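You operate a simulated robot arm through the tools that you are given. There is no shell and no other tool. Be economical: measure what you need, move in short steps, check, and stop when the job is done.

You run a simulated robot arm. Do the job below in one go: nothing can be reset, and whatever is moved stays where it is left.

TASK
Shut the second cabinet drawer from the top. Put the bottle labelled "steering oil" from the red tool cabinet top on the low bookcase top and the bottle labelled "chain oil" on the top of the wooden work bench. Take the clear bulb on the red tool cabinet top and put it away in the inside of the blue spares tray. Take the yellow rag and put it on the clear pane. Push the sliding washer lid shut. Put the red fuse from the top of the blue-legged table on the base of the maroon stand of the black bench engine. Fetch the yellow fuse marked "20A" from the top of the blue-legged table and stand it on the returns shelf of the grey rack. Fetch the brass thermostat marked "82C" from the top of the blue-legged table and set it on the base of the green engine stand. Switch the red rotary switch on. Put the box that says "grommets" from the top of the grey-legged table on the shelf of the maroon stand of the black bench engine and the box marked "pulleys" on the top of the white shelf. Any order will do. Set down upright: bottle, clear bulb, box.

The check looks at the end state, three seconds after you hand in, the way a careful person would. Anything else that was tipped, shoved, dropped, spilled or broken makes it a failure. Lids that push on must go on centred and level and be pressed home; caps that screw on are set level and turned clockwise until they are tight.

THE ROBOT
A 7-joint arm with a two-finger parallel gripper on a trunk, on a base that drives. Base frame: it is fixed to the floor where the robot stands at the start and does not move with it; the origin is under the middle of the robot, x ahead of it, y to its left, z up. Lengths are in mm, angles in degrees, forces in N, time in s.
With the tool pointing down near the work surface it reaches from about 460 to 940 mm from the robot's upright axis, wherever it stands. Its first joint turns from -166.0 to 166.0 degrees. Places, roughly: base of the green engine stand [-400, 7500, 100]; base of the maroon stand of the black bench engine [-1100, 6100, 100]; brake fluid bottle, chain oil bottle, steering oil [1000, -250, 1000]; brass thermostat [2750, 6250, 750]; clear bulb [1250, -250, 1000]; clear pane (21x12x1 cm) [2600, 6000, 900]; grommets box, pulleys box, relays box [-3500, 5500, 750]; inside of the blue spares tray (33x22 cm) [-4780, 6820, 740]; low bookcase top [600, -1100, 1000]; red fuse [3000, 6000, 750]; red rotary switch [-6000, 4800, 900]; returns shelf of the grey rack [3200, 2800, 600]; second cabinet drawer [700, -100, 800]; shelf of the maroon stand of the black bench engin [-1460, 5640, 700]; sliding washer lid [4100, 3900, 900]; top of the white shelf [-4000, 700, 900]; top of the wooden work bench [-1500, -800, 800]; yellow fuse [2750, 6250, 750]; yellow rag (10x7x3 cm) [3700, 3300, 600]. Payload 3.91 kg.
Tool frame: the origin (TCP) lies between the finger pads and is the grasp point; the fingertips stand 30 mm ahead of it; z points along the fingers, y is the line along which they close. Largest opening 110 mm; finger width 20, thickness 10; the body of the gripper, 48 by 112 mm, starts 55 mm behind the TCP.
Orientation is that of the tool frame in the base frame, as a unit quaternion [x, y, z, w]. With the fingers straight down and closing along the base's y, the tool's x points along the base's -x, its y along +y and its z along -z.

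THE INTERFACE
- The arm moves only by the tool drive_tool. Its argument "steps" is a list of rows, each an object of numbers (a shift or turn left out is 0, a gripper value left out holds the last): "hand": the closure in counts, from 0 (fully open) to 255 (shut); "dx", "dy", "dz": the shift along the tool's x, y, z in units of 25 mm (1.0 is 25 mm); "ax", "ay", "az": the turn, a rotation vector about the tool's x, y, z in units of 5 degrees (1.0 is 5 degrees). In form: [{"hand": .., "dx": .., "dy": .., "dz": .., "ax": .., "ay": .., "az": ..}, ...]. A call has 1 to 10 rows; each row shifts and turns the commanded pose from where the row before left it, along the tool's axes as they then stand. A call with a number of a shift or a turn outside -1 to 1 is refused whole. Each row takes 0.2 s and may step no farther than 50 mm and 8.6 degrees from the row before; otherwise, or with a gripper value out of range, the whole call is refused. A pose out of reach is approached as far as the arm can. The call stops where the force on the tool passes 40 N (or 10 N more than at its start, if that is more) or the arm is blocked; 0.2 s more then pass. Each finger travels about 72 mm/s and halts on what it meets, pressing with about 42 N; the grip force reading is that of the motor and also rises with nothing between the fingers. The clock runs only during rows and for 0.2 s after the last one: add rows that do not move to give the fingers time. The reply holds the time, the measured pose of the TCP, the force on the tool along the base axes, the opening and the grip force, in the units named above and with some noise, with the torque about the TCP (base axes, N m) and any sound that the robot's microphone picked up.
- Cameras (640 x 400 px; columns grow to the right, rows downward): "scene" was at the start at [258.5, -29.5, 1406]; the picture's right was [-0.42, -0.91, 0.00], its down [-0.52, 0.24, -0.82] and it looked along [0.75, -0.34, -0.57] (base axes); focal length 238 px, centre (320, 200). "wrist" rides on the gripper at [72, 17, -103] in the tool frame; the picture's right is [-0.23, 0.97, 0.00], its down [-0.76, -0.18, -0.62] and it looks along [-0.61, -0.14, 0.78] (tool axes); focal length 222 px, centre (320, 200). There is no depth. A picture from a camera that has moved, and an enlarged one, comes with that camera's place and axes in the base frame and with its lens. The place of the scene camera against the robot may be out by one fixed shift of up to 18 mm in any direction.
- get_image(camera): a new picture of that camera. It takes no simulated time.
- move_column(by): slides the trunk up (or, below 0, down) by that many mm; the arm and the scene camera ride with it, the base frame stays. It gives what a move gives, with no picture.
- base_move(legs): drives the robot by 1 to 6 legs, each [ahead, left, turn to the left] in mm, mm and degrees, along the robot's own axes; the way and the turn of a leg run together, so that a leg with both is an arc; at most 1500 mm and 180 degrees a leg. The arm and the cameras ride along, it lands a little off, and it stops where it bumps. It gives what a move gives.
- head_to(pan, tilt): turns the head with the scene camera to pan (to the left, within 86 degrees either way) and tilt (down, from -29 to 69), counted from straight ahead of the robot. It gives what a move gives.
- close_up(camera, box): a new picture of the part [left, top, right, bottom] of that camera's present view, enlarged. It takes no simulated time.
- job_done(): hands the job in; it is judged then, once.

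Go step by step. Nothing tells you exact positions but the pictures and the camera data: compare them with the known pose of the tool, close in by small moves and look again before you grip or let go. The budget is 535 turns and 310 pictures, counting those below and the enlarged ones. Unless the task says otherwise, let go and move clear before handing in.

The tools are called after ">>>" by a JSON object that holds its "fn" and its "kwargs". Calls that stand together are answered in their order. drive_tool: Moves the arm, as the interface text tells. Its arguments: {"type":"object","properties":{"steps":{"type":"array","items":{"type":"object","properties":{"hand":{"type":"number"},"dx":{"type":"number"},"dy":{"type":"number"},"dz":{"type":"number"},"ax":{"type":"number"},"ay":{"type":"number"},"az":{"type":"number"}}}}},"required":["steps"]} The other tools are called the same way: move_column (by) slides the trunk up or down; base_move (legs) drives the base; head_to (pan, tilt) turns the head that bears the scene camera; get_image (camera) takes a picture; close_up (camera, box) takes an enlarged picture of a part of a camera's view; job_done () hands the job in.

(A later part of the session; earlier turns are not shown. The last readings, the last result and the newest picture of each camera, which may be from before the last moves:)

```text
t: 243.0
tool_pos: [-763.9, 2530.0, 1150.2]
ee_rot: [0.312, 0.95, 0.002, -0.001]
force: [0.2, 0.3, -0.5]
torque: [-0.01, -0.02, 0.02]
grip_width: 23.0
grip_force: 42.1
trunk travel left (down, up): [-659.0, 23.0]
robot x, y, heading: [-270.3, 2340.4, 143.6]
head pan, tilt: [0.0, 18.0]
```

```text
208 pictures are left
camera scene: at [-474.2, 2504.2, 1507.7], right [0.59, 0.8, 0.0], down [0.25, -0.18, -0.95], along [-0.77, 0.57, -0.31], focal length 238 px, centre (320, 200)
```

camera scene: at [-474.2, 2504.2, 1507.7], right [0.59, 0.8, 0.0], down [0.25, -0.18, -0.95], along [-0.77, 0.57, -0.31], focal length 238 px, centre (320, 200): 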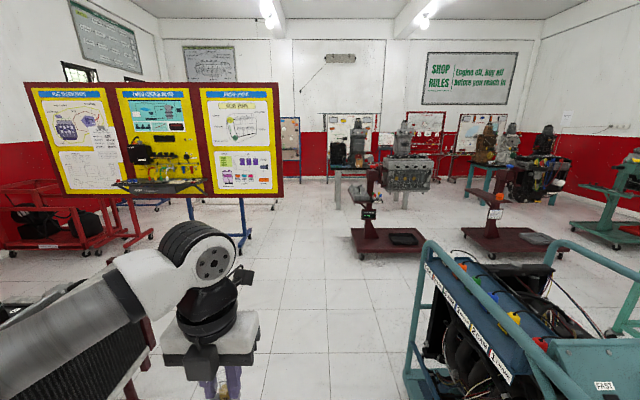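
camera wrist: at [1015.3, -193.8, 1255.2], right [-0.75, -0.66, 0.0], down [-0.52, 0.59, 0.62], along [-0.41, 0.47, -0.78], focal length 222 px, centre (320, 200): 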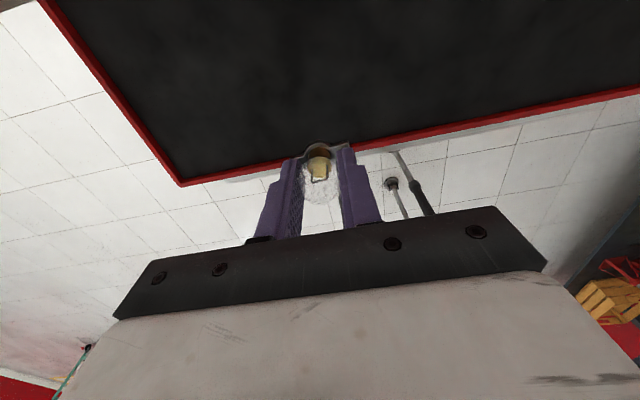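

>>> {"fn": "base_move", "kwargs": {"legs": [[1500, 190, 0], [1500, 0, 0.8], [500, 0, 0]]}}

>>> {"fn": "get_image", "kwargs": {"camera": "scene"}}

>>> {"fn": "head_to", "kwargs": {"pan": -50, "tilt": 25}}

>>> {"fn": "get_image", "kwargs": {"camera": "scene"}}

```text
refused: leg 1 is longer than a leg can be; nothing moved
```

```text
207 pictures are left
camera scene: at [-474.2, 2504.2, 1507.7], right [0.59, 0.8, 0.0], down [0.25, -0.18, -0.95], along [-0.77, 0.57, -0.31], focal length 238 px, centre (320, 200)
```

scene: 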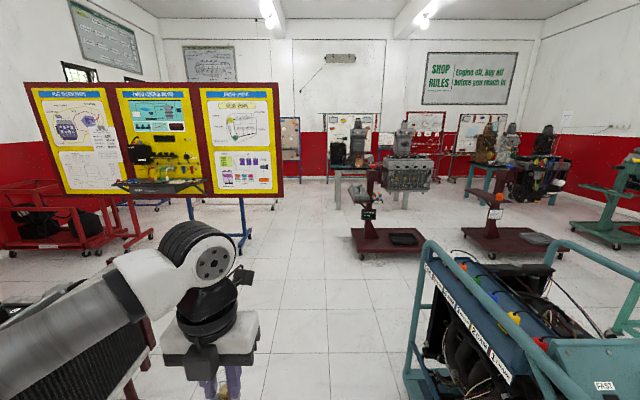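

```text
t: 244.2
tool_pos: [-762.9, 2529.3, 1150.3]
ee_rot: [0.311, 0.95, 0.001, -0.001]
force: [0.7, 0.1, -0.4]
torque: [-0.03, 0.0, 0.0]
grip_width: 23.1
grip_force: 41.5
trunk travel left (down, up): [-659.0, 23.0]
robot x, y, heading: [-273.5, 2340.1, 143.5]
head pan, tilt: [-50.0, 25.0]
```

```text
206 pictures are left
camera scene: at [-405.0, 2540.7, 1496.4], right [1.0, 0.06, 0.0], down [0.03, -0.42, -0.91], along [-0.06, 0.9, -0.42], focal length 238 px, centre (320, 200)
```

scene: 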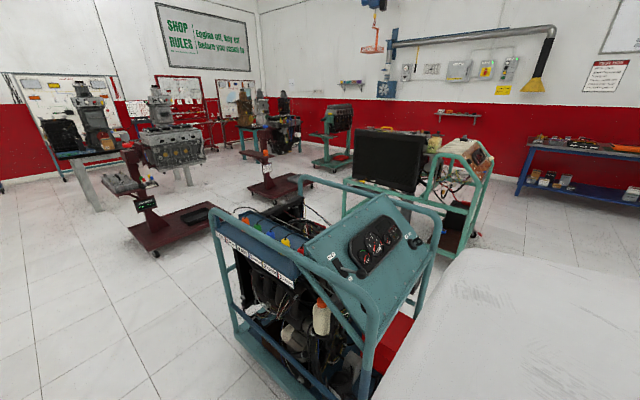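

>>> {"fn": "base_move", "kwargs": {"legs": [[1450, 190, 0], [1450, 0, 0.8], [650, 0, 0]]}}

>>> {"fn": "get_image", "kwargs": {"camera": "scene"}}

>>> {"fn": "head_to", "kwargs": {"pan": 0, "tilt": 20}}

>>> {"fn": "get_image", "kwargs": {"camera": "scene"}}

```text
t: 256.2
tool_pos: [-2889.0, 3874.6, 1164.2]
ee_rot: [0.317, 0.948, -0.015, -0.024]
force: [0.1, 0.0, 0.4]
torque: [-0.02, -0.01, -0.03]
grip_width: 22.5
grip_force: 42.0
trunk travel left (down, up): [-659.0, 23.0]
robot x, y, heading: [-2422.7, 3697.8, 144.2]
head pan, tilt: [-50.0, 25.0]
stopped in leg 2: the robot was blocked; the commanded pose is now the measured one
```

```text
205 pictures are left
camera scene: at [-2536.9, 3893.2, 1500.3], right [1.0, 0.07, -0.02], down [0.01, -0.42, -0.91], along [-0.08, 0.9, -0.42], focal length 238 px, centre (320, 200)
```

scene: 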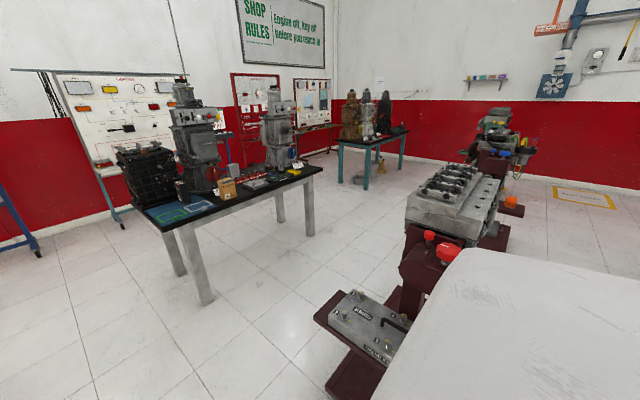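

```text
t: 257.4
tool_pos: [-2889.8, 3875.8, 1163.0]
ee_rot: [0.318, 0.947, -0.014, -0.027]
force: [-0.5, 0.3, 0.1]
torque: [-0.01, -0.03, 0.0]
grip_width: 22.8
grip_force: 42.1
trunk travel left (down, up): [-659.0, 23.0]
robot x, y, heading: [-2421.8, 3695.6, 144.3]
head pan, tilt: [0.0, 20.0]
```

```text
204 pictures are left
camera scene: at [-2605.6, 3855.9, 1509.1], right [0.59, 0.81, -0.01], down [0.26, -0.2, -0.95], along [-0.77, 0.55, -0.32], focal length 238 px, centre (320, 200)
```

scene: 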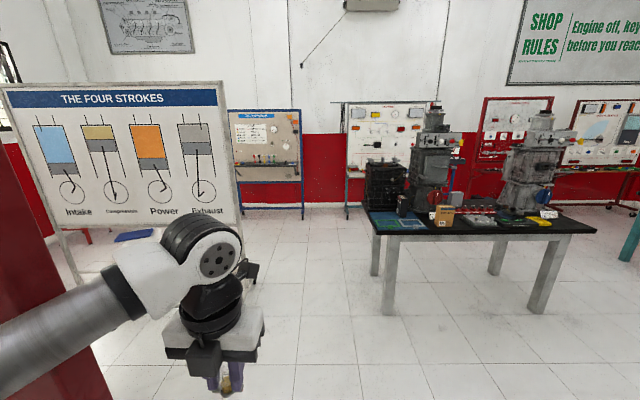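

The arm's elbow has brushed the board at the left, so I'll back off and shift right.

>>> {"fn": "base_move", "kwargs": {"legs": [[-80, 0, 0], [0, -250, 0]]}}

>>> {"fn": "head_to", "kwargs": {"pan": 60, "tilt": 25}}

>>> {"fn": "get_image", "kwargs": {"camera": "scene"}}

```text
t: 260.6
tool_pos: [-2696.9, 4036.7, 1149.9]
ee_rot: [0.316, 0.949, -0.01, -0.01]
force: [-0.3, -0.1, -0.2]
torque: [-0.03, 0.0, -0.03]
grip_width: 22.8
grip_force: 42.1
trunk travel left (down, up): [-659.0, 23.0]
robot x, y, heading: [-2211.6, 3856.8, 144.2]
head pan, tilt: [0.0, 20.0]
```

```text
t: 261.9
tool_pos: [-2695.8, 4036.3, 1150.9]
ee_rot: [0.316, 0.949, -0.009, -0.009]
force: [0.2, -1.3, -0.1]
torque: [-0.01, -0.01, 0.01]
grip_width: 22.9
grip_force: 42.0
trunk travel left (down, up): [-659.0, 23.0]
robot x, y, heading: [-2216.2, 3856.8, 144.2]
head pan, tilt: [60.0, 25.0]
```

```text
203 pictures are left
camera scene: at [-2426.8, 3924.8, 1496.4], right [-0.41, 0.91, 0.0], down [0.39, 0.17, -0.91], along [-0.83, -0.37, -0.42], focal length 238 px, centre (320, 200)
```

scene: 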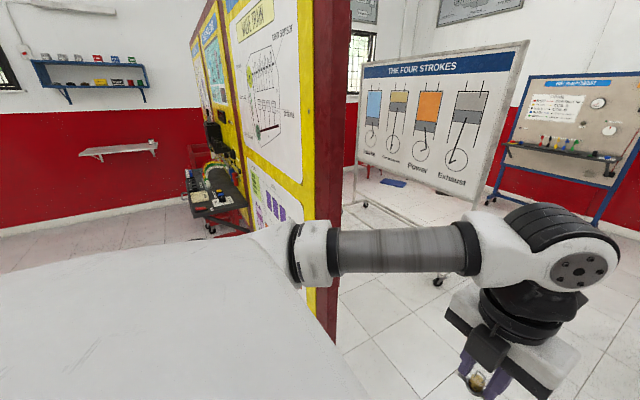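

>>> {"fn": "drive_tool", "kwargs": {"steps": [{"dx": 1, "ay": -0.28}, {"dx": 1}, {"dx": 1}, {"dx": 1}, {"dx": 1}, {"dx": 1}, {"dx": 1}, {"dx": 1}, {"dx": 1}]}}

>>> {"fn": "get_image", "kwargs": {"camera": "scene"}}

>>> {"fn": "head_to", "kwargs": {"pan": -70, "tilt": 45}}

>>> {"fn": "get_image", "kwargs": {"camera": "scene"}}

```text
t: 263.9
tool_pos: [-2877.6, 4170.6, 1147.9]
ee_rot: [0.316, 0.949, -0.014, 0.002]
force: [-0.4, -0.2, -0.6]
torque: [-0.01, 0.01, -0.02]
grip_width: 22.7
grip_force: 42.2
trunk travel left (down, up): [-659.0, 23.0]
robot x, y, heading: [-2214.3, 3855.5, 144.3]
head pan, tilt: [60.0, 25.0]
```

```text
202 pictures are left
camera scene: at [-2427.1, 3925.2, 1496.3], right [-0.41, 0.91, 0.0], down [0.39, 0.17, -0.91], along [-0.83, -0.37, -0.42], focal length 238 px, centre (320, 200)
```

scene: 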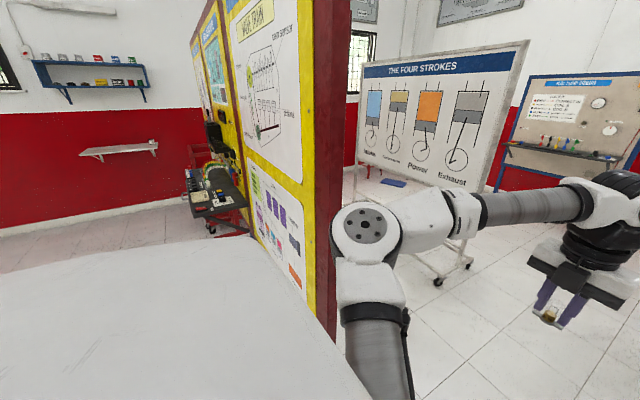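

```text
t: 266.0
tool_pos: [-2876.2, 4171.1, 1149.8]
ee_rot: [0.315, 0.949, -0.013, 0.002]
force: [0.0, -0.7, -0.3]
torque: [0.02, 0.01, -0.01]
grip_width: 22.7
grip_force: 41.7
trunk travel left (down, up): [-659.0, 23.0]
robot x, y, heading: [-2213.4, 3855.9, 144.1]
head pan, tilt: [-70.0, 45.0]
```

```text
201 pictures are left
camera scene: at [-2320.7, 4040.9, 1465.8], right [0.96, -0.27, 0.0], down [-0.19, -0.68, -0.71], along [0.19, 0.68, -0.71], focal length 238 px, centre (320, 200)
```

scene: 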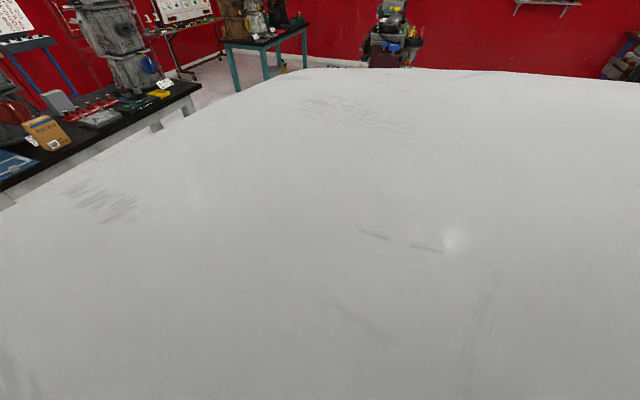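

>>> {"fn": "base_move", "kwargs": {"legs": [[200, 100, 0], [800, 0, 0]]}}

>>> {"fn": "head_to", "kwargs": {"pan": -20, "tilt": 20}}

>>> {"fn": "get_image", "kwargs": {"camera": "scene"}}

```text
t: 271.6
tool_pos: [-3744.0, 4678.2, 1147.9]
ee_rot: [0.319, 0.948, -0.013, 0.002]
force: [-0.1, 0.4, -1.0]
torque: [0.02, -0.01, 0.01]
grip_width: 22.6
grip_force: 41.9
trunk travel left (down, up): [-659.0, 23.0]
robot x, y, heading: [-3076.5, 4361.4, 144.0]
head pan, tilt: [-70.0, 45.0]
```

```text
t: 272.8
tool_pos: [-3744.9, 4678.6, 1148.4]
ee_rot: [0.318, 0.948, -0.014, 0.001]
force: [-0.3, 0.8, 0.5]
torque: [0.0, -0.02, 0.01]
grip_width: 22.7
grip_force: 42.0
trunk travel left (down, up): [-659.0, 23.0]
robot x, y, heading: [-3080.1, 4361.0, 144.0]
head pan, tilt: [-20.0, 20.0]
```

```text
200 pictures are left
camera scene: at [-3263.0, 4545.0, 1504.5], right [0.83, 0.56, 0.0], down [0.19, -0.28, -0.94], along [-0.52, 0.78, -0.34], focal length 238 px, centre (320, 200)
```

scene: 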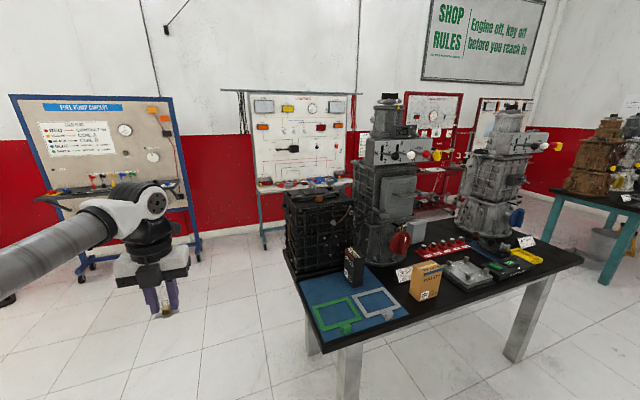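

>>> {"fn": "close_up", "kwargs": {"camera": "scene", "box": [220, 80, 380, 260]}}

>>> {"fn": "close_up", "kwargs": {"camera": "scene", "box": [280, 220, 600, 360]}}

```text
2.22 times, centred on (300, 170) of scene
camera zoom: at [-3263.0, 4545.0, 1504.5], right [0.83, 0.56, 0.0], down [0.19, -0.28, -0.94], along [-0.52, 0.78, -0.34], focal length 529 px, centre (364, 267)
```

zoom: 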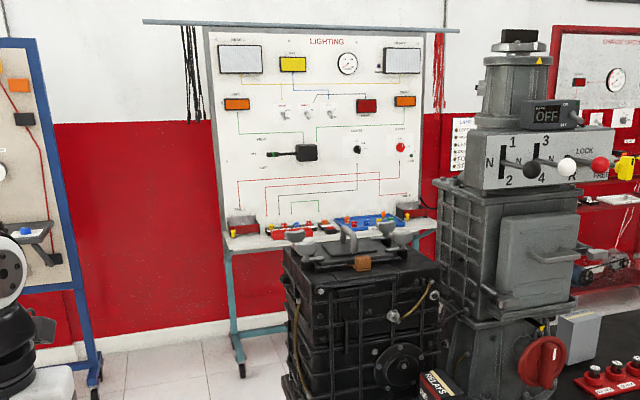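

```text
2.00 times, centred on (440, 290) of scene
camera zoom: at [-3263.0, 4545.0, 1504.5], right [0.83, 0.56, 0.0], down [0.19, -0.28, -0.94], along [-0.52, 0.78, -0.34], focal length 476 px, centre (80, 20)
```

zoom: 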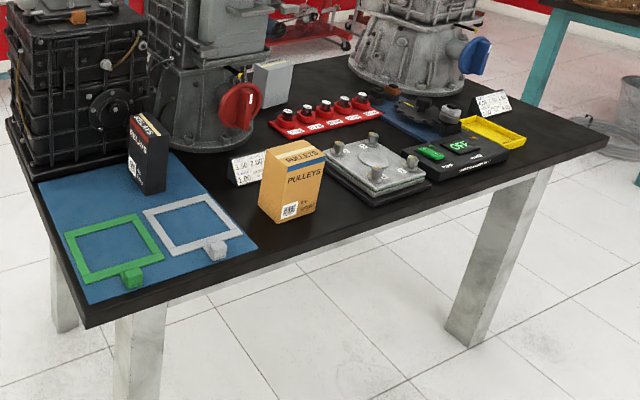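

The blue tray is on the ledge of the "Lighting" board, and the boxes (pulleys, relays, and probably grommets behind) are on this table. I'll go around the table's left end to the board.

>>> {"fn": "base_move", "kwargs": {"legs": [[200, 230, 0], [1450, 0, 0.5], [260, 0, 0]]}}

>>> {"fn": "head_to", "kwargs": {"pan": -60, "tilt": 25}}

>>> {"fn": "get_image", "kwargs": {"camera": "scene"}}

```text
t: 283.4
tool_pos: [-5422.0, 5596.9, 1147.9]
ee_rot: [0.315, 0.949, -0.013, 0.002]
force: [-0.7, -0.2, -1.1]
torque: [0.02, 0.0, -0.01]
grip_width: 22.7
grip_force: 42.3
trunk travel left (down, up): [-659.0, 23.0]
robot x, y, heading: [-4757.6, 5284.5, 144.2]
head pan, tilt: [-20.0, 20.0]
```

```text
t: 284.5
tool_pos: [-5421.0, 5596.4, 1148.1]
ee_rot: [0.315, 0.949, -0.014, 0.002]
force: [-0.4, 0.3, -0.2]
torque: [-0.03, 0.04, 0.02]
grip_width: 22.4
grip_force: 41.7
trunk travel left (down, up): [-659.0, 23.0]
robot x, y, heading: [-4755.4, 5283.8, 144.3]
head pan, tilt: [-60.0, 25.0]
```

```text
197 pictures are left
camera scene: at [-4877.4, 5482.2, 1496.4], right [1.0, -0.1, 0.0], down [-0.04, -0.42, -0.91], along [0.09, 0.9, -0.42], focal length 238 px, centre (320, 200)
```

scene: 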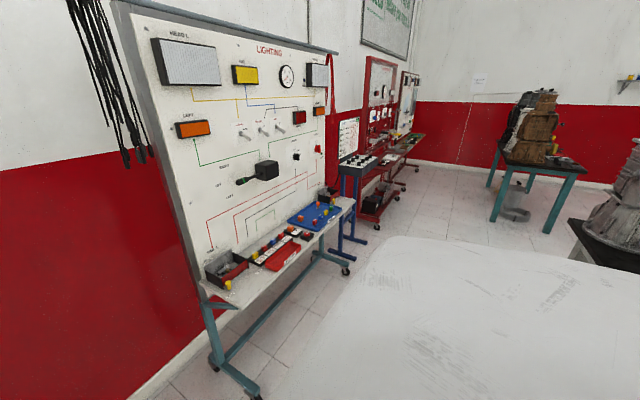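

>>> {"fn": "drive_tool", "kwargs": {"steps": [{"dx": -1}, {"dx": -1}, {"dx": -1}, {"dx": -1}, {"dx": -1}]}}

>>> {"fn": "base_move", "kwargs": {"legs": [[0, -1230, 0]]}}

>>> {"fn": "head_to", "kwargs": {"pan": 0, "tilt": 40}}

>>> {"fn": "get_image", "kwargs": {"camera": "scene"}}

>>> {"fn": "get_image", "kwargs": {"camera": "wrist"}}

```text
t: 285.7
tool_pos: [-5321.1, 5521.6, 1149.8]
ee_rot: [0.315, 0.949, -0.014, 0.002]
force: [0.3, 0.2, -0.2]
torque: [0.0, 0.02, 0.01]
grip_width: 22.8
grip_force: 42.2
trunk travel left (down, up): [-659.0, 23.0]
robot x, y, heading: [-4754.1, 5284.2, 144.4]
head pan, tilt: [-60.0, 25.0]
```

```text
t: 295.4
tool_pos: [-4599.8, 6520.5, 1150.6]
ee_rot: [0.318, 0.948, -0.014, 0.001]
force: [0.2, 0.2, -1.0]
torque: [-0.01, 0.02, 0.01]
grip_width: 22.3
grip_force: 42.1
trunk travel left (down, up): [-659.0, 23.0]
robot x, y, heading: [-4041.2, 6271.9, 143.9]
head pan, tilt: [-60.0, 25.0]
```

```text
t: 296.7
tool_pos: [-4601.7, 6520.5, 1151.0]
ee_rot: [0.319, 0.948, -0.013, 0.002]
force: [-0.1, 0.2, 0.0]
torque: [0.0, 0.02, -0.03]
grip_width: 22.4
grip_force: 41.9
trunk travel left (down, up): [-659.0, 23.0]
robot x, y, heading: [-4038.5, 6277.7, 143.9]
head pan, tilt: [0.0, 40.0]
```

```text
196 pictures are left
camera scene: at [-4236.7, 6435.3, 1473.1], right [0.59, 0.81, 0.0], down [0.52, -0.38, -0.77], along [-0.62, 0.45, -0.64], focal length 238 px, centre (320, 200)
```

scene: 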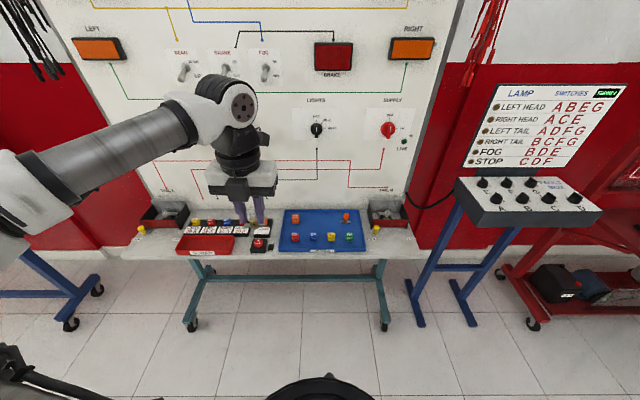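

```text
195 pictures are left
camera wrist: at [-4648.2, 6581.1, 1252.6], right [0.77, 0.64, -0.02], down [0.5, -0.58, 0.64], along [0.39, -0.5, -0.77], focal length 222 px, centre (320, 200)
```

wrist: 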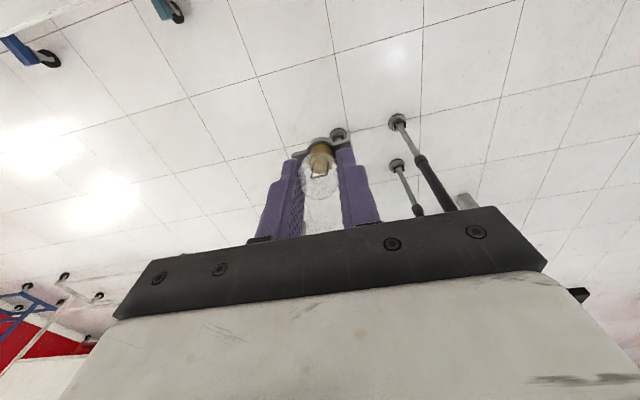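

The tray is ahead with a free center. First I'll turn the tool 180° so the wrist camera is on the near side, away from the board.

>>> {"fn": "drive_tool", "kwargs": {"steps": [{"az": 1, "ax": -0.27, "ay": 0.14}, {"az": 1}, {"az": 1}, {"az": 1}, {"az": 1}, {"az": 1}, {"az": 1}, {"az": 1}, {"az": 1}]}}

>>> {"fn": "drive_tool", "kwargs": {"steps": [{"az": 1}, {"az": 1}, {"az": 1}, {"az": 1}, {"az": 1}, {"az": 1}, {"az": 1}, {"az": 1}, {"az": 1}]}}

>>> {"fn": "drive_tool", "kwargs": {"steps": [{"az": 1}, {"az": 1}, {"az": 1}, {"az": 1}, {"az": 1}, {"az": 1}, {"az": 1}, {"az": 1}, {"az": 1}]}}

>>> {"fn": "drive_tool", "kwargs": {"steps": [{"az": 1}, {"az": 1}, {"az": 1}, {"az": 1}, {"az": 1}, {"az": 1}, {"az": 1}, {"az": 1}]}}

>>> {"fn": "get_image", "kwargs": {"camera": "wrist"}}

```text
t: 298.7
tool_pos: [-4602.0, 6520.4, 1150.1]
ee_rot: [0.658, 0.753, -0.001, 0.0]
force: [0.5, -0.4, -0.7]
torque: [-0.01, 0.0, -0.01]
grip_width: 23.0
grip_force: 42.5
trunk travel left (down, up): [-659.0, 23.0]
robot x, y, heading: [-4036.6, 6277.3, 144.1]
head pan, tilt: [0.0, 40.0]
```

```text
t: 300.7
tool_pos: [-4602.6, 6520.9, 1150.5]
ee_rot: [0.896, 0.444, 0.001, 0.001]
force: [-0.5, 0.0, 0.9]
torque: [-0.01, 0.0, -0.01]
grip_width: 23.0
grip_force: 41.9
trunk travel left (down, up): [-659.0, 23.0]
robot x, y, heading: [-4037.0, 6275.6, 143.7]
head pan, tilt: [0.0, 40.0]
```

```text
t: 302.7
tool_pos: [-4600.9, 6520.2, 1149.0]
ee_rot: [0.998, 0.068, 0.0, 0.001]
force: [0.2, -0.3, 0.3]
torque: [0.02, 0.02, 0.0]
grip_width: 22.7
grip_force: 42.2
trunk travel left (down, up): [-659.0, 23.0]
robot x, y, heading: [-4037.7, 6276.5, 143.9]
head pan, tilt: [0.0, 40.0]
```

```text
t: 304.5
tool_pos: [-4600.2, 6521.1, 1151.3]
ee_rot: [0.96, -0.278, 0.0, 0.0]
force: [-0.1, -0.3, -1.0]
torque: [0.0, 0.0, 0.0]
grip_width: 22.8
grip_force: 42.5
trunk travel left (down, up): [-659.0, 23.0]
robot x, y, heading: [-4041.7, 6276.5, 143.9]
head pan, tilt: [0.0, 40.0]
```

```text
194 pictures are left
camera wrist: at [-4548.9, 6468.4, 1254.1], right [-0.71, -0.7, 0.0], down [-0.55, 0.56, 0.62], along [-0.44, 0.44, -0.78], focal length 222 px, centre (320, 200)
```

wrist: 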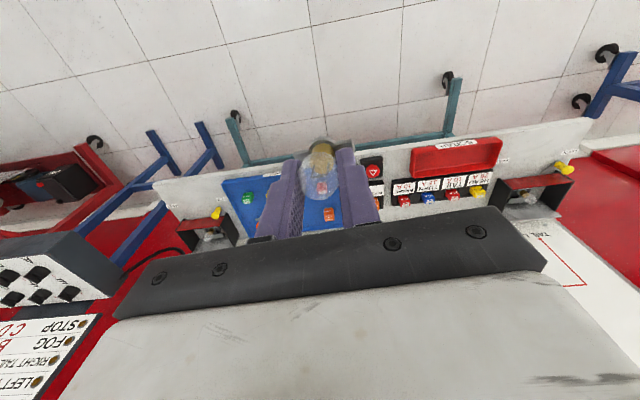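

>>> {"fn": "drive_tool", "kwargs": {"steps": [{"dx": -1, "dy": -0.65}, {"dx": -1, "dy": -0.65}, {"dx": -1, "dy": -0.65}, {"dx": -1, "dy": -0.65}, {"dx": -1, "dy": -0.65}, {"dx": -1, "dy": -0.65}, {"dx": -1, "dy": -0.65}, {"dx": -1, "dy": -0.65}, {"dx": -1, "dy": -0.65}, {"dx": -1, "dy": -0.65}]}}

>>> {"fn": "move_column", "kwargs": {"by": -200}}

>>> {"fn": "get_image", "kwargs": {"camera": "wrist"}}

>>> {"fn": "get_image", "kwargs": {"camera": "scene"}}

```text
t: 306.7
tool_pos: [-4728.5, 6791.6, 1150.0]
ee_rot: [0.961, -0.277, 0.001, 0.001]
force: [0.5, 0.2, 0.1]
torque: [-0.03, -0.01, 0.02]
grip_width: 22.5
grip_force: 41.5
trunk travel left (down, up): [-659.0, 23.0]
robot x, y, heading: [-4041.3, 6278.4, 143.7]
head pan, tilt: [0.0, 40.0]
```

```text
t: 308.9
tool_pos: [-4727.4, 6790.7, 950.4]
ee_rot: [0.961, -0.277, 0.0, 0.0]
force: [-0.4, 0.9, -0.7]
torque: [0.0, 0.06, -0.02]
grip_width: 22.4
grip_force: 41.9
trunk travel left (down, up): [-459.0, 223.0]
robot x, y, heading: [-4039.0, 6281.6, 143.7]
head pan, tilt: [0.0, 40.0]
```

```text
193 pictures are left
camera wrist: at [-4674.9, 6738.1, 1054.6], right [-0.71, -0.7, 0.0], down [-0.55, 0.56, 0.62], along [-0.44, 0.44, -0.78], focal length 222 px, centre (320, 200)
```

wrist: 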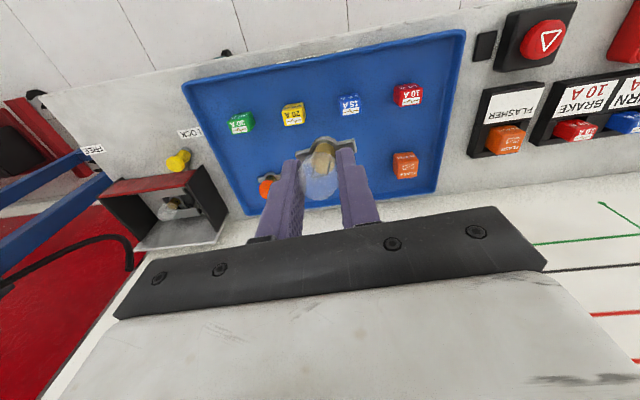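

```text
192 pictures are left
camera scene: at [-4236.7, 6435.2, 1273.2], right [0.59, 0.81, 0.0], down [0.52, -0.38, -0.77], along [-0.62, 0.45, -0.64], focal length 238 px, centre (320, 200)
```

scene: 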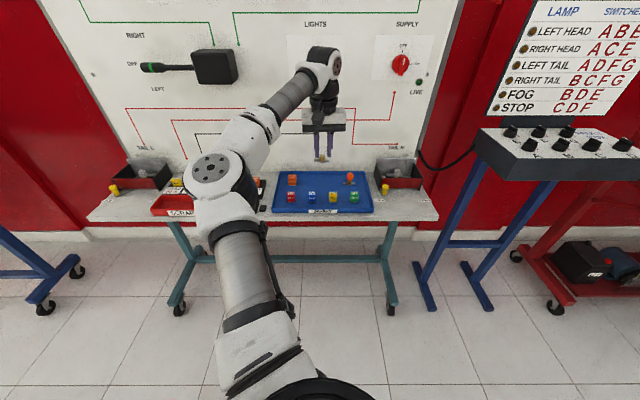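

>>> {"fn": "drive_tool", "kwargs": {"steps": [{"dx": -0.8}, {"dx": -0.8}, {"dx": -0.8}, {"dx": -0.68}]}}

>>> {"fn": "move_column", "kwargs": {"by": -100}}

>>> {"fn": "get_image", "kwargs": {"camera": "wrist"}}

>>> {"fn": "close_up", "kwargs": {"camera": "scene", "box": [240, 100, 420, 213]}}

```text
t: 309.9
tool_pos: [-4784.7, 6826.8, 951.2]
ee_rot: [0.961, -0.277, 0.0, 0.0]
force: [-0.5, 0.3, -0.2]
torque: [0.02, 0.02, 0.0]
grip_width: 22.4
grip_force: 42.3
out of reach, approached as far as the arm can: row 4
trunk travel left (down, up): [-459.0, 223.0]
robot x, y, heading: [-4039.4, 6278.9, 144.1]
head pan, tilt: [0.0, 40.0]
```

```text
t: 311.2
tool_pos: [-4784.8, 6827.4, 851.6]
ee_rot: [0.961, -0.277, 0.0, 0.0]
force: [0.1, -0.1, -0.3]
torque: [-0.05, -0.02, 0.0]
grip_width: 22.6
grip_force: 41.6
trunk travel left (down, up): [-359.0, 323.0]
robot x, y, heading: [-4039.4, 6282.4, 143.8]
head pan, tilt: [0.0, 40.0]
```

```text
191 pictures are left
camera wrist: at [-4732.7, 6774.7, 954.4], right [-0.71, -0.7, 0.0], down [-0.55, 0.56, 0.62], along [-0.44, 0.44, -0.78], focal length 222 px, centre (320, 200)
```

wrist: 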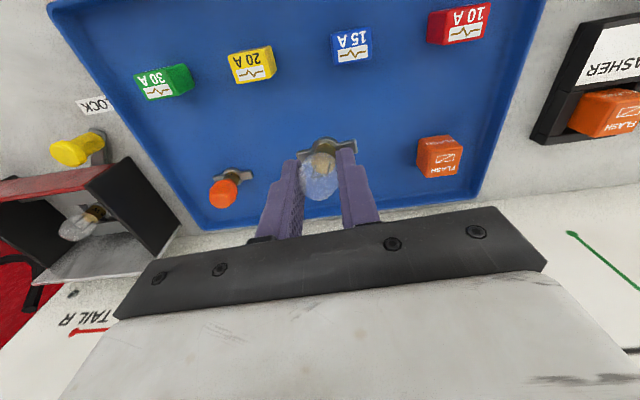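

```text
3.54 times, centred on (330, 156) of scene
camera zoom: at [-4236.7, 6435.2, 1173.2], right [0.59, 0.81, 0.0], down [0.52, -0.38, -0.77], along [-0.62, 0.45, -0.64], focal length 843 px, centre (285, 354)
```

zoom: 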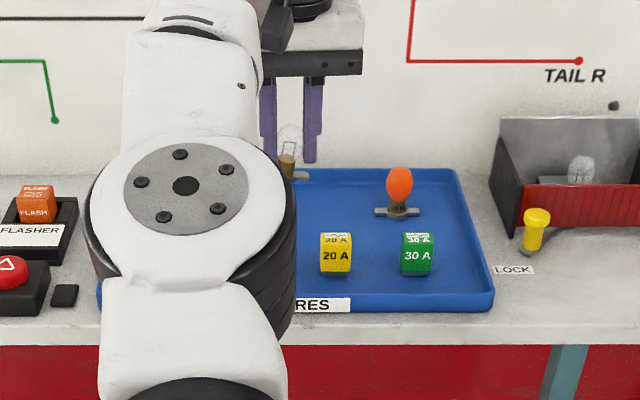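

>>> {"fn": "drive_tool", "kwargs": {"steps": [{"dz": 0.8}, {"dz": 0.8}, {"dz": 0.5}, {"dz": 0.12}, {"dz": 0.12}, {"dz": 0.12}, {"dz": 0.12}]}}

>>> {"fn": "get_image", "kwargs": {"camera": "wrist"}}

```text
t: 312.8
tool_pos: [-4784.5, 6826.1, 790.2]
ee_rot: [0.961, -0.276, -0.001, -0.001]
force: [-1.7, -1.6, 17.5]
torque: [0.2, -0.17, 0.01]
grip_width: 23.1
grip_force: 42.5
trunk travel left (down, up): [-359.0, 323.0]
robot x, y, heading: [-4037.8, 6281.1, 143.9]
head pan, tilt: [0.0, 40.0]
```

```text
189 pictures are left
camera wrist: at [-4731.9, 6773.5, 893.1], right [-0.71, -0.7, 0.0], down [-0.55, 0.55, 0.63], along [-0.44, 0.45, -0.78], focal length 222 px, centre (320, 200)
```

wrist: 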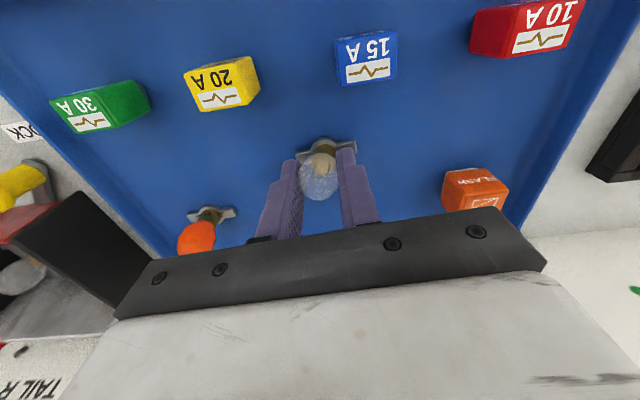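

>>> {"fn": "drive_tool", "kwargs": {"steps": [{"dz": -0.08}, {}, {"hand": 175}, {}, {}]}}

>>> {"fn": "close_up", "kwargs": {"camera": "wrist", "box": [260, 120, 400, 220]}}

```text
t: 314.0
tool_pos: [-4785.2, 6826.7, 786.7]
ee_rot: [0.961, -0.276, 0.002, 0.0]
force: [0.5, -0.4, 0.3]
torque: [0.03, 0.01, -0.01]
grip_width: 34.4
grip_force: 0.1
trunk travel left (down, up): [-359.0, 323.0]
robot x, y, heading: [-4039.7, 6280.4, 143.8]
head pan, tilt: [0.0, 40.0]
```

```text
4.00 times, centred on (330, 170) of wrist
camera zoom: at [-4732.6, 6774.7, 891.6], right [-0.71, -0.7, 0.0], down [-0.55, 0.56, 0.62], along [-0.44, 0.44, -0.78], focal length 888 px, centre (280, 320)
```

zoom: 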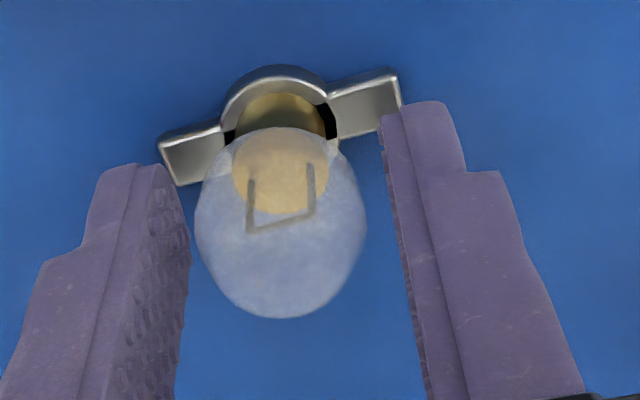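

>>> {"fn": "drive_tool", "kwargs": {"steps": [{"hand": 120}, {}, {"dz": -0.6}, {"dz": -1}, {"dz": -1}, {"dz": -1}]}}

>>> {"fn": "get_image", "kwargs": {"camera": "wrist"}}

```text
t: 315.4
tool_pos: [-4781.9, 6823.5, 878.3]
ee_rot: [0.961, -0.277, 0.0, 0.0]
force: [-0.6, 0.2, 0.4]
torque: [0.01, 0.01, 0.03]
grip_width: 58.2
grip_force: 0.0
out of reach, approached as far as the arm can: row 6
trunk travel left (down, up): [-359.0, 323.0]
robot x, y, heading: [-4041.8, 6278.5, 143.9]
head pan, tilt: [0.0, 40.0]
```

```text
187 pictures are left
camera wrist: at [-4730.6, 6771.0, 982.6], right [-0.71, -0.7, 0.0], down [-0.55, 0.56, 0.62], along [-0.44, 0.44, -0.78], focal length 222 px, centre (320, 200)
```

wrist: 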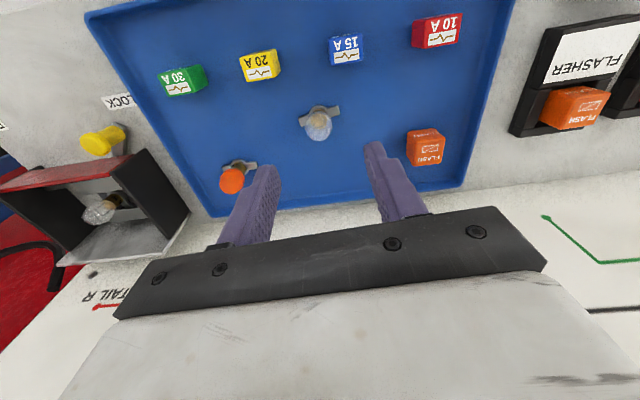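

The bulb is in the tray, upright. Next is the red rotary switch along this wall: raise, retract, and sidestep left.

>>> {"fn": "move_column", "kwargs": {"by": 250}}

>>> {"fn": "drive_tool", "kwargs": {"steps": [{"dx": 1}, {"dx": 1}, {"dx": 1}, {"dx": 1}, {"dx": 1}, {"dx": 1}, {"dx": 1}, {"dx": 1}, {"dx": 1}, {"dx": 1}]}}

>>> {"fn": "base_move", "kwargs": {"legs": [[0, 1300, 0]]}}

>>> {"fn": "head_to", "kwargs": {"pan": 30, "tilt": 20}}

>>> {"fn": "get_image", "kwargs": {"camera": "scene"}}

```text
t: 318.0
tool_pos: [-4783.5, 6825.2, 1128.7]
ee_rot: [0.961, -0.276, 0.0, 0.0]
force: [0.8, -0.8, 0.1]
torque: [-0.01, -0.02, 0.0]
grip_width: 57.7
grip_force: 0.1
trunk travel left (down, up): [-609.0, 73.0]
robot x, y, heading: [-4039.8, 6277.9, 144.2]
head pan, tilt: [0.0, 40.0]
```

```text
t: 320.2
tool_pos: [-4570.9, 6689.9, 1127.9]
ee_rot: [0.961, -0.276, 0.0, 0.0]
force: [-0.2, -0.4, -0.2]
torque: [0.0, -0.01, -0.01]
grip_width: 58.4
grip_force: 0.0
trunk travel left (down, up): [-609.0, 73.0]
robot x, y, heading: [-4038.7, 6277.1, 143.9]
head pan, tilt: [0.0, 40.0]
```

```text
t: 330.6
tool_pos: [-5341.2, 5630.6, 1128.1]
ee_rot: [0.961, -0.275, 0.0, 0.0]
force: [-0.9, -1.0, 0.3]
torque: [-0.03, -0.01, 0.06]
grip_width: 58.1
grip_force: 0.0
trunk travel left (down, up): [-609.0, 73.0]
robot x, y, heading: [-4807.4, 5219.4, 144.1]
head pan, tilt: [0.0, 40.0]
```

```text
t: 331.5
tool_pos: [-5341.4, 5630.5, 1128.1]
ee_rot: [0.962, -0.274, 0.0, 0.001]
force: [0.5, -0.4, 0.0]
torque: [0.02, 0.03, -0.02]
grip_width: 58.2
grip_force: 0.0
trunk travel left (down, up): [-609.0, 73.0]
robot x, y, heading: [-4807.3, 5221.2, 144.3]
head pan, tilt: [30.0, 20.0]
```

```text
186 pictures are left
camera scene: at [-5029.0, 5336.3, 1454.4], right [0.1, 0.99, 0.0], down [0.34, -0.04, -0.94], along [-0.93, 0.1, -0.34], focal length 238 px, centre (320, 200)
```

scene: 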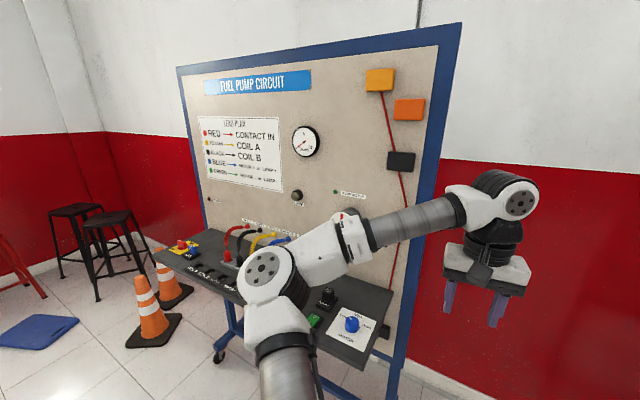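

>>> {"fn": "close_up", "kwargs": {"camera": "scene", "box": [140, 200, 280, 300]}}

>>> {"fn": "close_up", "kwargs": {"camera": "scene", "box": [280, 260, 420, 360]}}

```text
4.00 times, centred on (210, 250) of scene
camera zoom: at [-5029.0, 5336.3, 1454.4], right [0.1, 0.99, 0.0], down [0.34, -0.04, -0.94], along [-0.93, 0.1, -0.34], focal length 952 px, centre (760, 0)
```

zoom: 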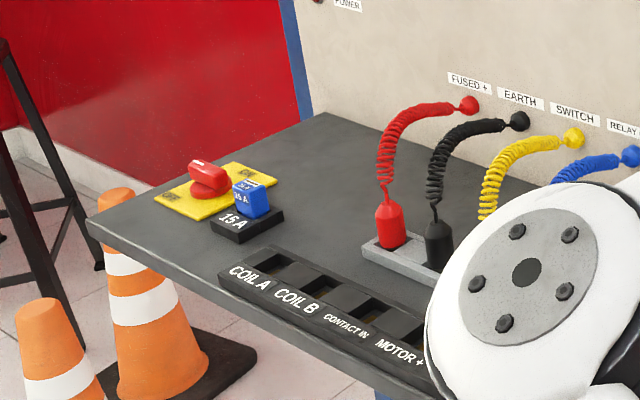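

```text
4.00 times, centred on (350, 310) of scene
camera zoom: at [-5029.0, 5336.3, 1454.4], right [0.1, 0.99, 0.0], down [0.34, -0.04, -0.94], along [-0.93, 0.1, -0.34], focal length 952 px, centre (200, -240)
```

zoom: 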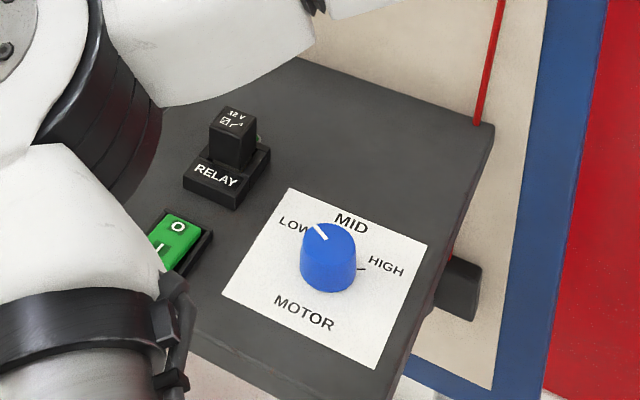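

>>> {"fn": "base_move", "kwargs": {"legs": [[0, 950, 0]]}}

>>> {"fn": "head_to", "kwargs": {"pan": 0, "tilt": 40}}

>>> {"fn": "get_image", "kwargs": {"camera": "scene"}}

>>> {"fn": "get_image", "kwargs": {"camera": "wrist"}}

```text
t: 339.3
tool_pos: [-5904.9, 4841.4, 1128.0]
ee_rot: [0.963, -0.271, 0.0, 0.0]
force: [-0.5, 0.4, -0.2]
torque: [0.0, 0.0, 0.01]
grip_width: 57.9
grip_force: 0.1
trunk travel left (down, up): [-609.0, 73.0]
robot x, y, heading: [-5365.4, 4434.8, 144.7]
head pan, tilt: [30.0, 20.0]
```

```text
t: 340.3
tool_pos: [-5904.8, 4841.3, 1128.5]
ee_rot: [0.963, -0.271, 0.0, 0.0]
force: [-1.1, -0.7, -0.2]
torque: [-0.04, -0.02, 0.01]
grip_width: 58.4
grip_force: 0.1
trunk travel left (down, up): [-609.0, 73.0]
robot x, y, heading: [-5367.0, 4435.7, 145.0]
head pan, tilt: [0.0, 40.0]
```

```text
183 pictures are left
camera scene: at [-5567.4, 4590.9, 1423.1], right [0.58, 0.82, 0.0], down [0.52, -0.37, -0.77], along [-0.63, 0.44, -0.64], focal length 238 px, centre (320, 200)
```

scene: 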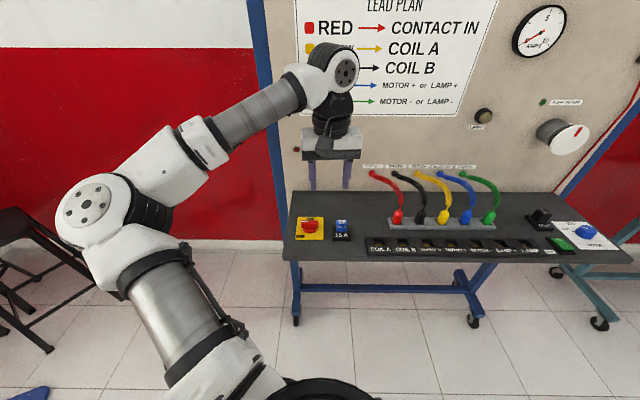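

```text
182 pictures are left
camera wrist: at [-5852.3, 4789.7, 1231.8], right [-0.7, -0.71, 0.0], down [-0.56, 0.55, 0.62], along [-0.44, 0.44, -0.78], focal length 222 px, centre (320, 200)
```

wrist: 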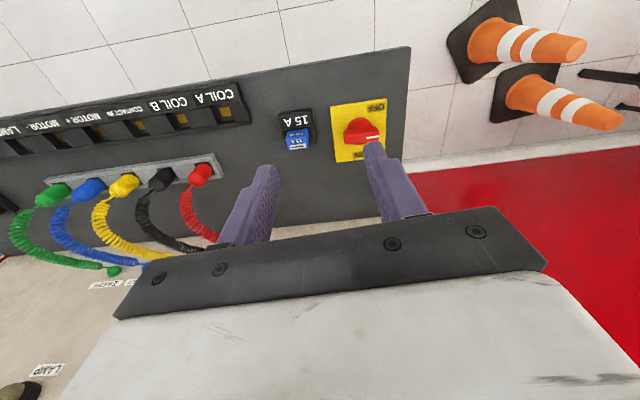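

>>> {"fn": "close_up", "kwargs": {"camera": "wrist", "box": [315, 85, 415, 175]}}

>>> {"fn": "close_up", "kwargs": {"camera": "scene", "box": [280, 200, 376, 260]}}

```text
4.44 times, centred on (365, 130) of wrist
camera zoom: at [-5852.3, 4789.7, 1231.8], right [-0.7, -0.71, 0.0], down [-0.56, 0.55, 0.62], along [-0.44, 0.44, -0.78], focal length 987 px, centre (120, 511)
```

zoom: 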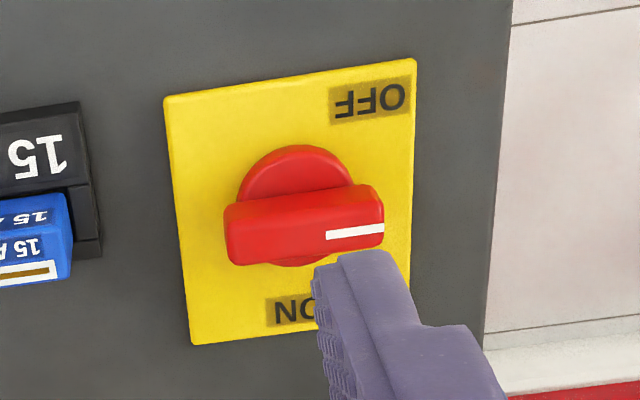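

```text
6.67 times, centred on (328, 230) of scene
camera zoom: at [-5567.4, 4590.9, 1423.1], right [0.58, 0.82, 0.0], down [0.52, -0.37, -0.77], along [-0.63, 0.44, -0.64], focal length 1587 px, centre (267, 0)
```

zoom: 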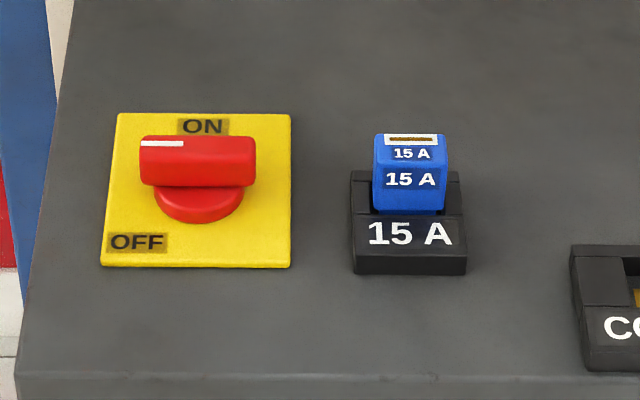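

The switch is a bar knob with its pointer at the left and ON at the top, so it needs a clockwise quarter turn. I'll move above it and rotate the tool so the fingers straddle the bar.

>>> {"fn": "drive_tool", "kwargs": {"steps": [{"dx": -0.82, "dy": 0.48, "az": -1}, {"dx": -0.7, "dy": 0.55, "az": -1}, {"dx": -0.7, "dy": 0.6, "az": -1}, {"dx": -0.6, "dy": 0.7, "az": -1}, {"az": -1}, {"az": -1}, {"az": -1}, {"az": -1}, {"az": -1}]}}

>>> {"fn": "drive_tool", "kwargs": {"steps": [{"az": -1}, {"az": -1}, {"az": -1}, {"az": -1}, {"az": -1}, {"az": -1}, {"az": -1}, {"az": -0.7}, {}]}}

>>> {"fn": "get_image", "kwargs": {"camera": "wrist"}}

```text
t: 342.3
tool_pos: [-5991.2, 4817.0, 1127.6]
ee_rot: [0.993, 0.119, 0.0, 0.0]
force: [0.0, -0.2, -0.9]
torque: [0.01, 0.01, 0.0]
grip_width: 58.1
grip_force: 0.0
trunk travel left (down, up): [-609.0, 73.0]
robot x, y, heading: [-5368.1, 4435.1, 144.7]
head pan, tilt: [0.0, 40.0]
```

```text
t: 344.3
tool_pos: [-5992.2, 4816.8, 1128.5]
ee_rot: [0.898, 0.44, 0.001, 0.0]
force: [-0.6, 0.0, -0.3]
torque: [-0.03, 0.02, -0.04]
grip_width: 58.1
grip_force: 0.1
trunk travel left (down, up): [-609.0, 73.0]
robot x, y, heading: [-5367.2, 4435.8, 145.0]
head pan, tilt: [0.0, 40.0]
```

```text
179 pictures are left
camera wrist: at [-5934.4, 4864.3, 1231.8], right [0.63, -0.78, 0.0], down [-0.61, -0.49, 0.62], along [-0.48, -0.39, -0.78], focal length 222 px, centre (320, 200)
```

wrist: 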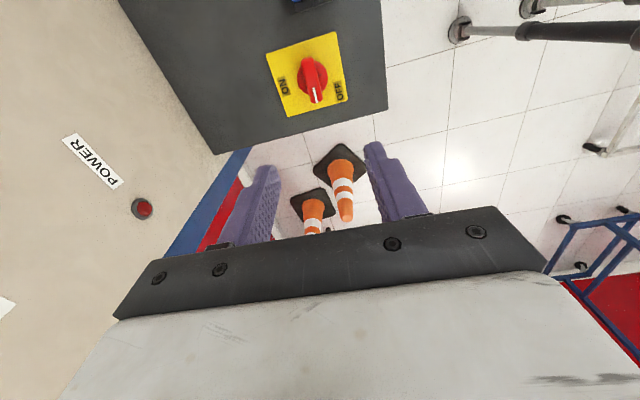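

>>> {"fn": "drive_tool", "kwargs": {"steps": [{"dx": 0.9, "dy": -0.14}, {"dz": 1}, {"dz": 1}, {"dz": 1}, {"dz": 1}, {"dz": 1}, {"dz": 0.6}]}}

>>> {"fn": "get_image", "kwargs": {"camera": "wrist"}}

>>> {"fn": "close_up", "kwargs": {"camera": "scene", "box": [260, 180, 390, 261]}}

```text
t: 345.9
tool_pos: [-5981.6, 4836.1, 988.5]
ee_rot: [0.898, 0.44, 0.0, 0.0]
force: [0.8, 0.7, 0.6]
torque: [0.04, 0.04, -0.04]
grip_width: 58.2
grip_force: 0.1
trunk travel left (down, up): [-609.0, 73.0]
robot x, y, heading: [-5364.9, 4435.5, 144.6]
head pan, tilt: [0.0, 40.0]
```

```text
178 pictures are left
camera wrist: at [-5923.4, 4884.2, 1091.6], right [0.63, -0.78, 0.0], down [-0.61, -0.49, 0.62], along [-0.48, -0.39, -0.78], focal length 222 px, centre (320, 200)
```

wrist: 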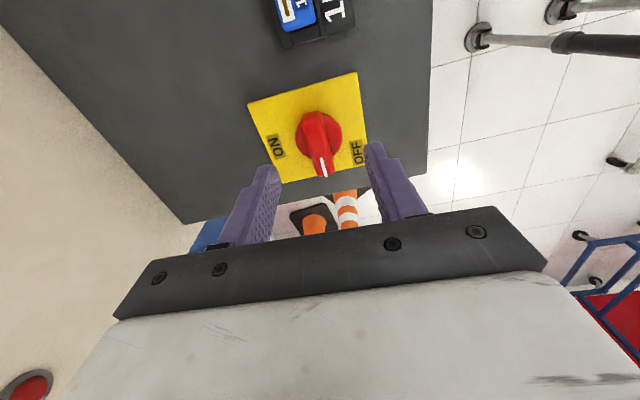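

```text
4.92 times, centred on (325, 220) of scene
camera zoom: at [-5567.4, 4591.0, 1423.1], right [0.58, 0.82, 0.0], down [0.52, -0.37, -0.77], along [-0.63, 0.44, -0.64], focal length 1172 px, centre (295, 99)
```

zoom: 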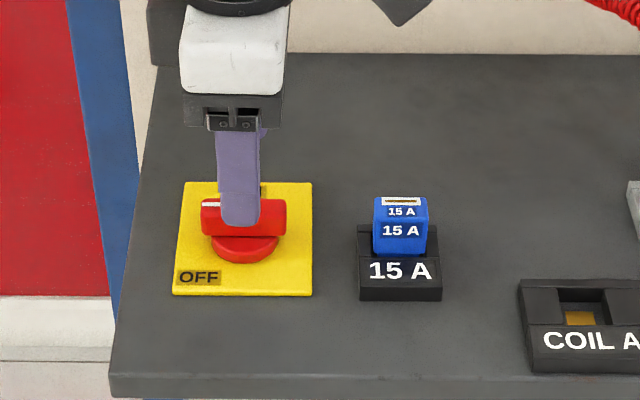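

>>> {"fn": "drive_tool", "kwargs": {"steps": [{"dz": 0.8}, {"dz": 0.8}, {"dz": 0.2}, {}]}}

>>> {"fn": "drive_tool", "kwargs": {"steps": [{"hand": 255}, {}, {}]}}

>>> {"fn": "get_image", "kwargs": {"camera": "wrist"}}

```text
t: 346.9
tool_pos: [-5981.1, 4837.7, 943.2]
ee_rot: [0.899, 0.439, 0.0, -0.001]
force: [0.4, -0.4, 0.2]
torque: [0.03, 0.02, -0.01]
grip_width: 58.4
grip_force: 0.0
trunk travel left (down, up): [-609.0, 73.0]
robot x, y, heading: [-5366.1, 4438.0, 144.5]
head pan, tilt: [0.0, 40.0]
```

```text
t: 347.7
tool_pos: [-5982.0, 4837.9, 943.1]
ee_rot: [0.898, 0.44, -0.001, -0.001]
force: [-10.2, 7.7, 2.8]
torque: [0.44, 0.26, -0.03]
grip_width: 36.8
grip_force: 44.9
trunk travel left (down, up): [-609.0, 73.0]
robot x, y, heading: [-5369.7, 4434.0, 144.5]
head pan, tilt: [0.0, 40.0]
```

```text
176 pictures are left
camera wrist: at [-5924.2, 4885.2, 1046.9], right [0.63, -0.78, 0.0], down [-0.61, -0.49, 0.62], along [-0.48, -0.39, -0.78], focal length 222 px, centre (320, 200)
```

wrist: 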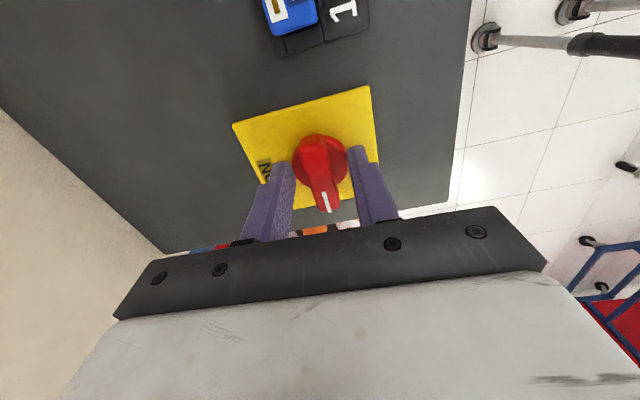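

>>> {"fn": "drive_tool", "kwargs": {"steps": [{"hand": 150}, {}, {"dz": -0.36}, {"hand": 255}, {}, {}]}}

>>> {"fn": "close_up", "kwargs": {"camera": "wrist", "box": [230, 80, 410, 240]}}

```text
t: 349.1
tool_pos: [-5981.7, 4837.8, 951.4]
ee_rot: [0.898, 0.441, 0.0, -0.001]
force: [-11.6, 9.1, 0.9]
torque: [0.38, 0.1, 0.04]
grip_width: 15.9
grip_force: 45.0
trunk travel left (down, up): [-609.0, 73.0]
robot x, y, heading: [-5367.6, 4437.5, 144.8]
head pan, tilt: [0.0, 40.0]
```

```text
2.50 times, centred on (320, 160) of wrist
camera zoom: at [-5924.3, 4885.2, 1055.6], right [0.63, -0.78, 0.0], down [-0.61, -0.49, 0.62], along [-0.48, -0.39, -0.78], focal length 555 px, centre (320, 300)
```

zoom: 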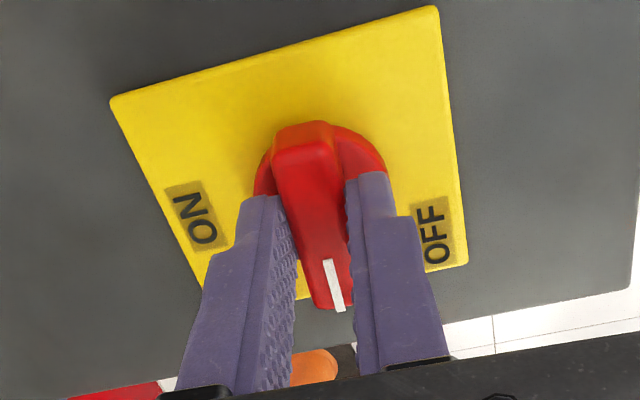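

>>> {"fn": "drive_tool", "kwargs": {"steps": [{"dy": -0.08}, {"az": 0.6}, {"az": 0.6}, {"az": 0.6}, {"az": 0.6}]}}

>>> {"fn": "close_up", "kwargs": {"camera": "scene", "box": [260, 180, 390, 261]}}

```text
t: 350.3
tool_pos: [-5982.1, 4838.0, 953.0]
ee_rot: [0.939, 0.343, 0.0, 0.001]
force: [1.5, -2.5, -1.0]
torque: [0.31, -0.27, 0.01]
grip_width: 16.0
grip_force: 45.0
trunk travel left (down, up): [-609.0, 73.0]
robot x, y, heading: [-5369.8, 4434.6, 144.9]
head pan, tilt: [0.0, 40.0]
```

```text
4.92 times, centred on (325, 220) of scene
camera zoom: at [-5567.2, 4590.7, 1423.1], right [0.58, 0.82, 0.0], down [0.52, -0.37, -0.77], along [-0.63, 0.44, -0.64], focal length 1172 px, centre (295, 99)
```

zoom: 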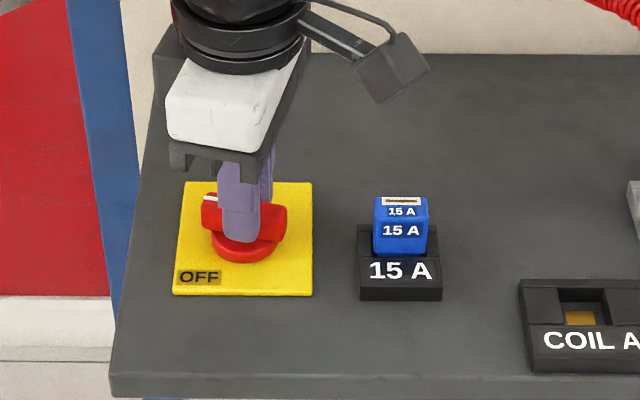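

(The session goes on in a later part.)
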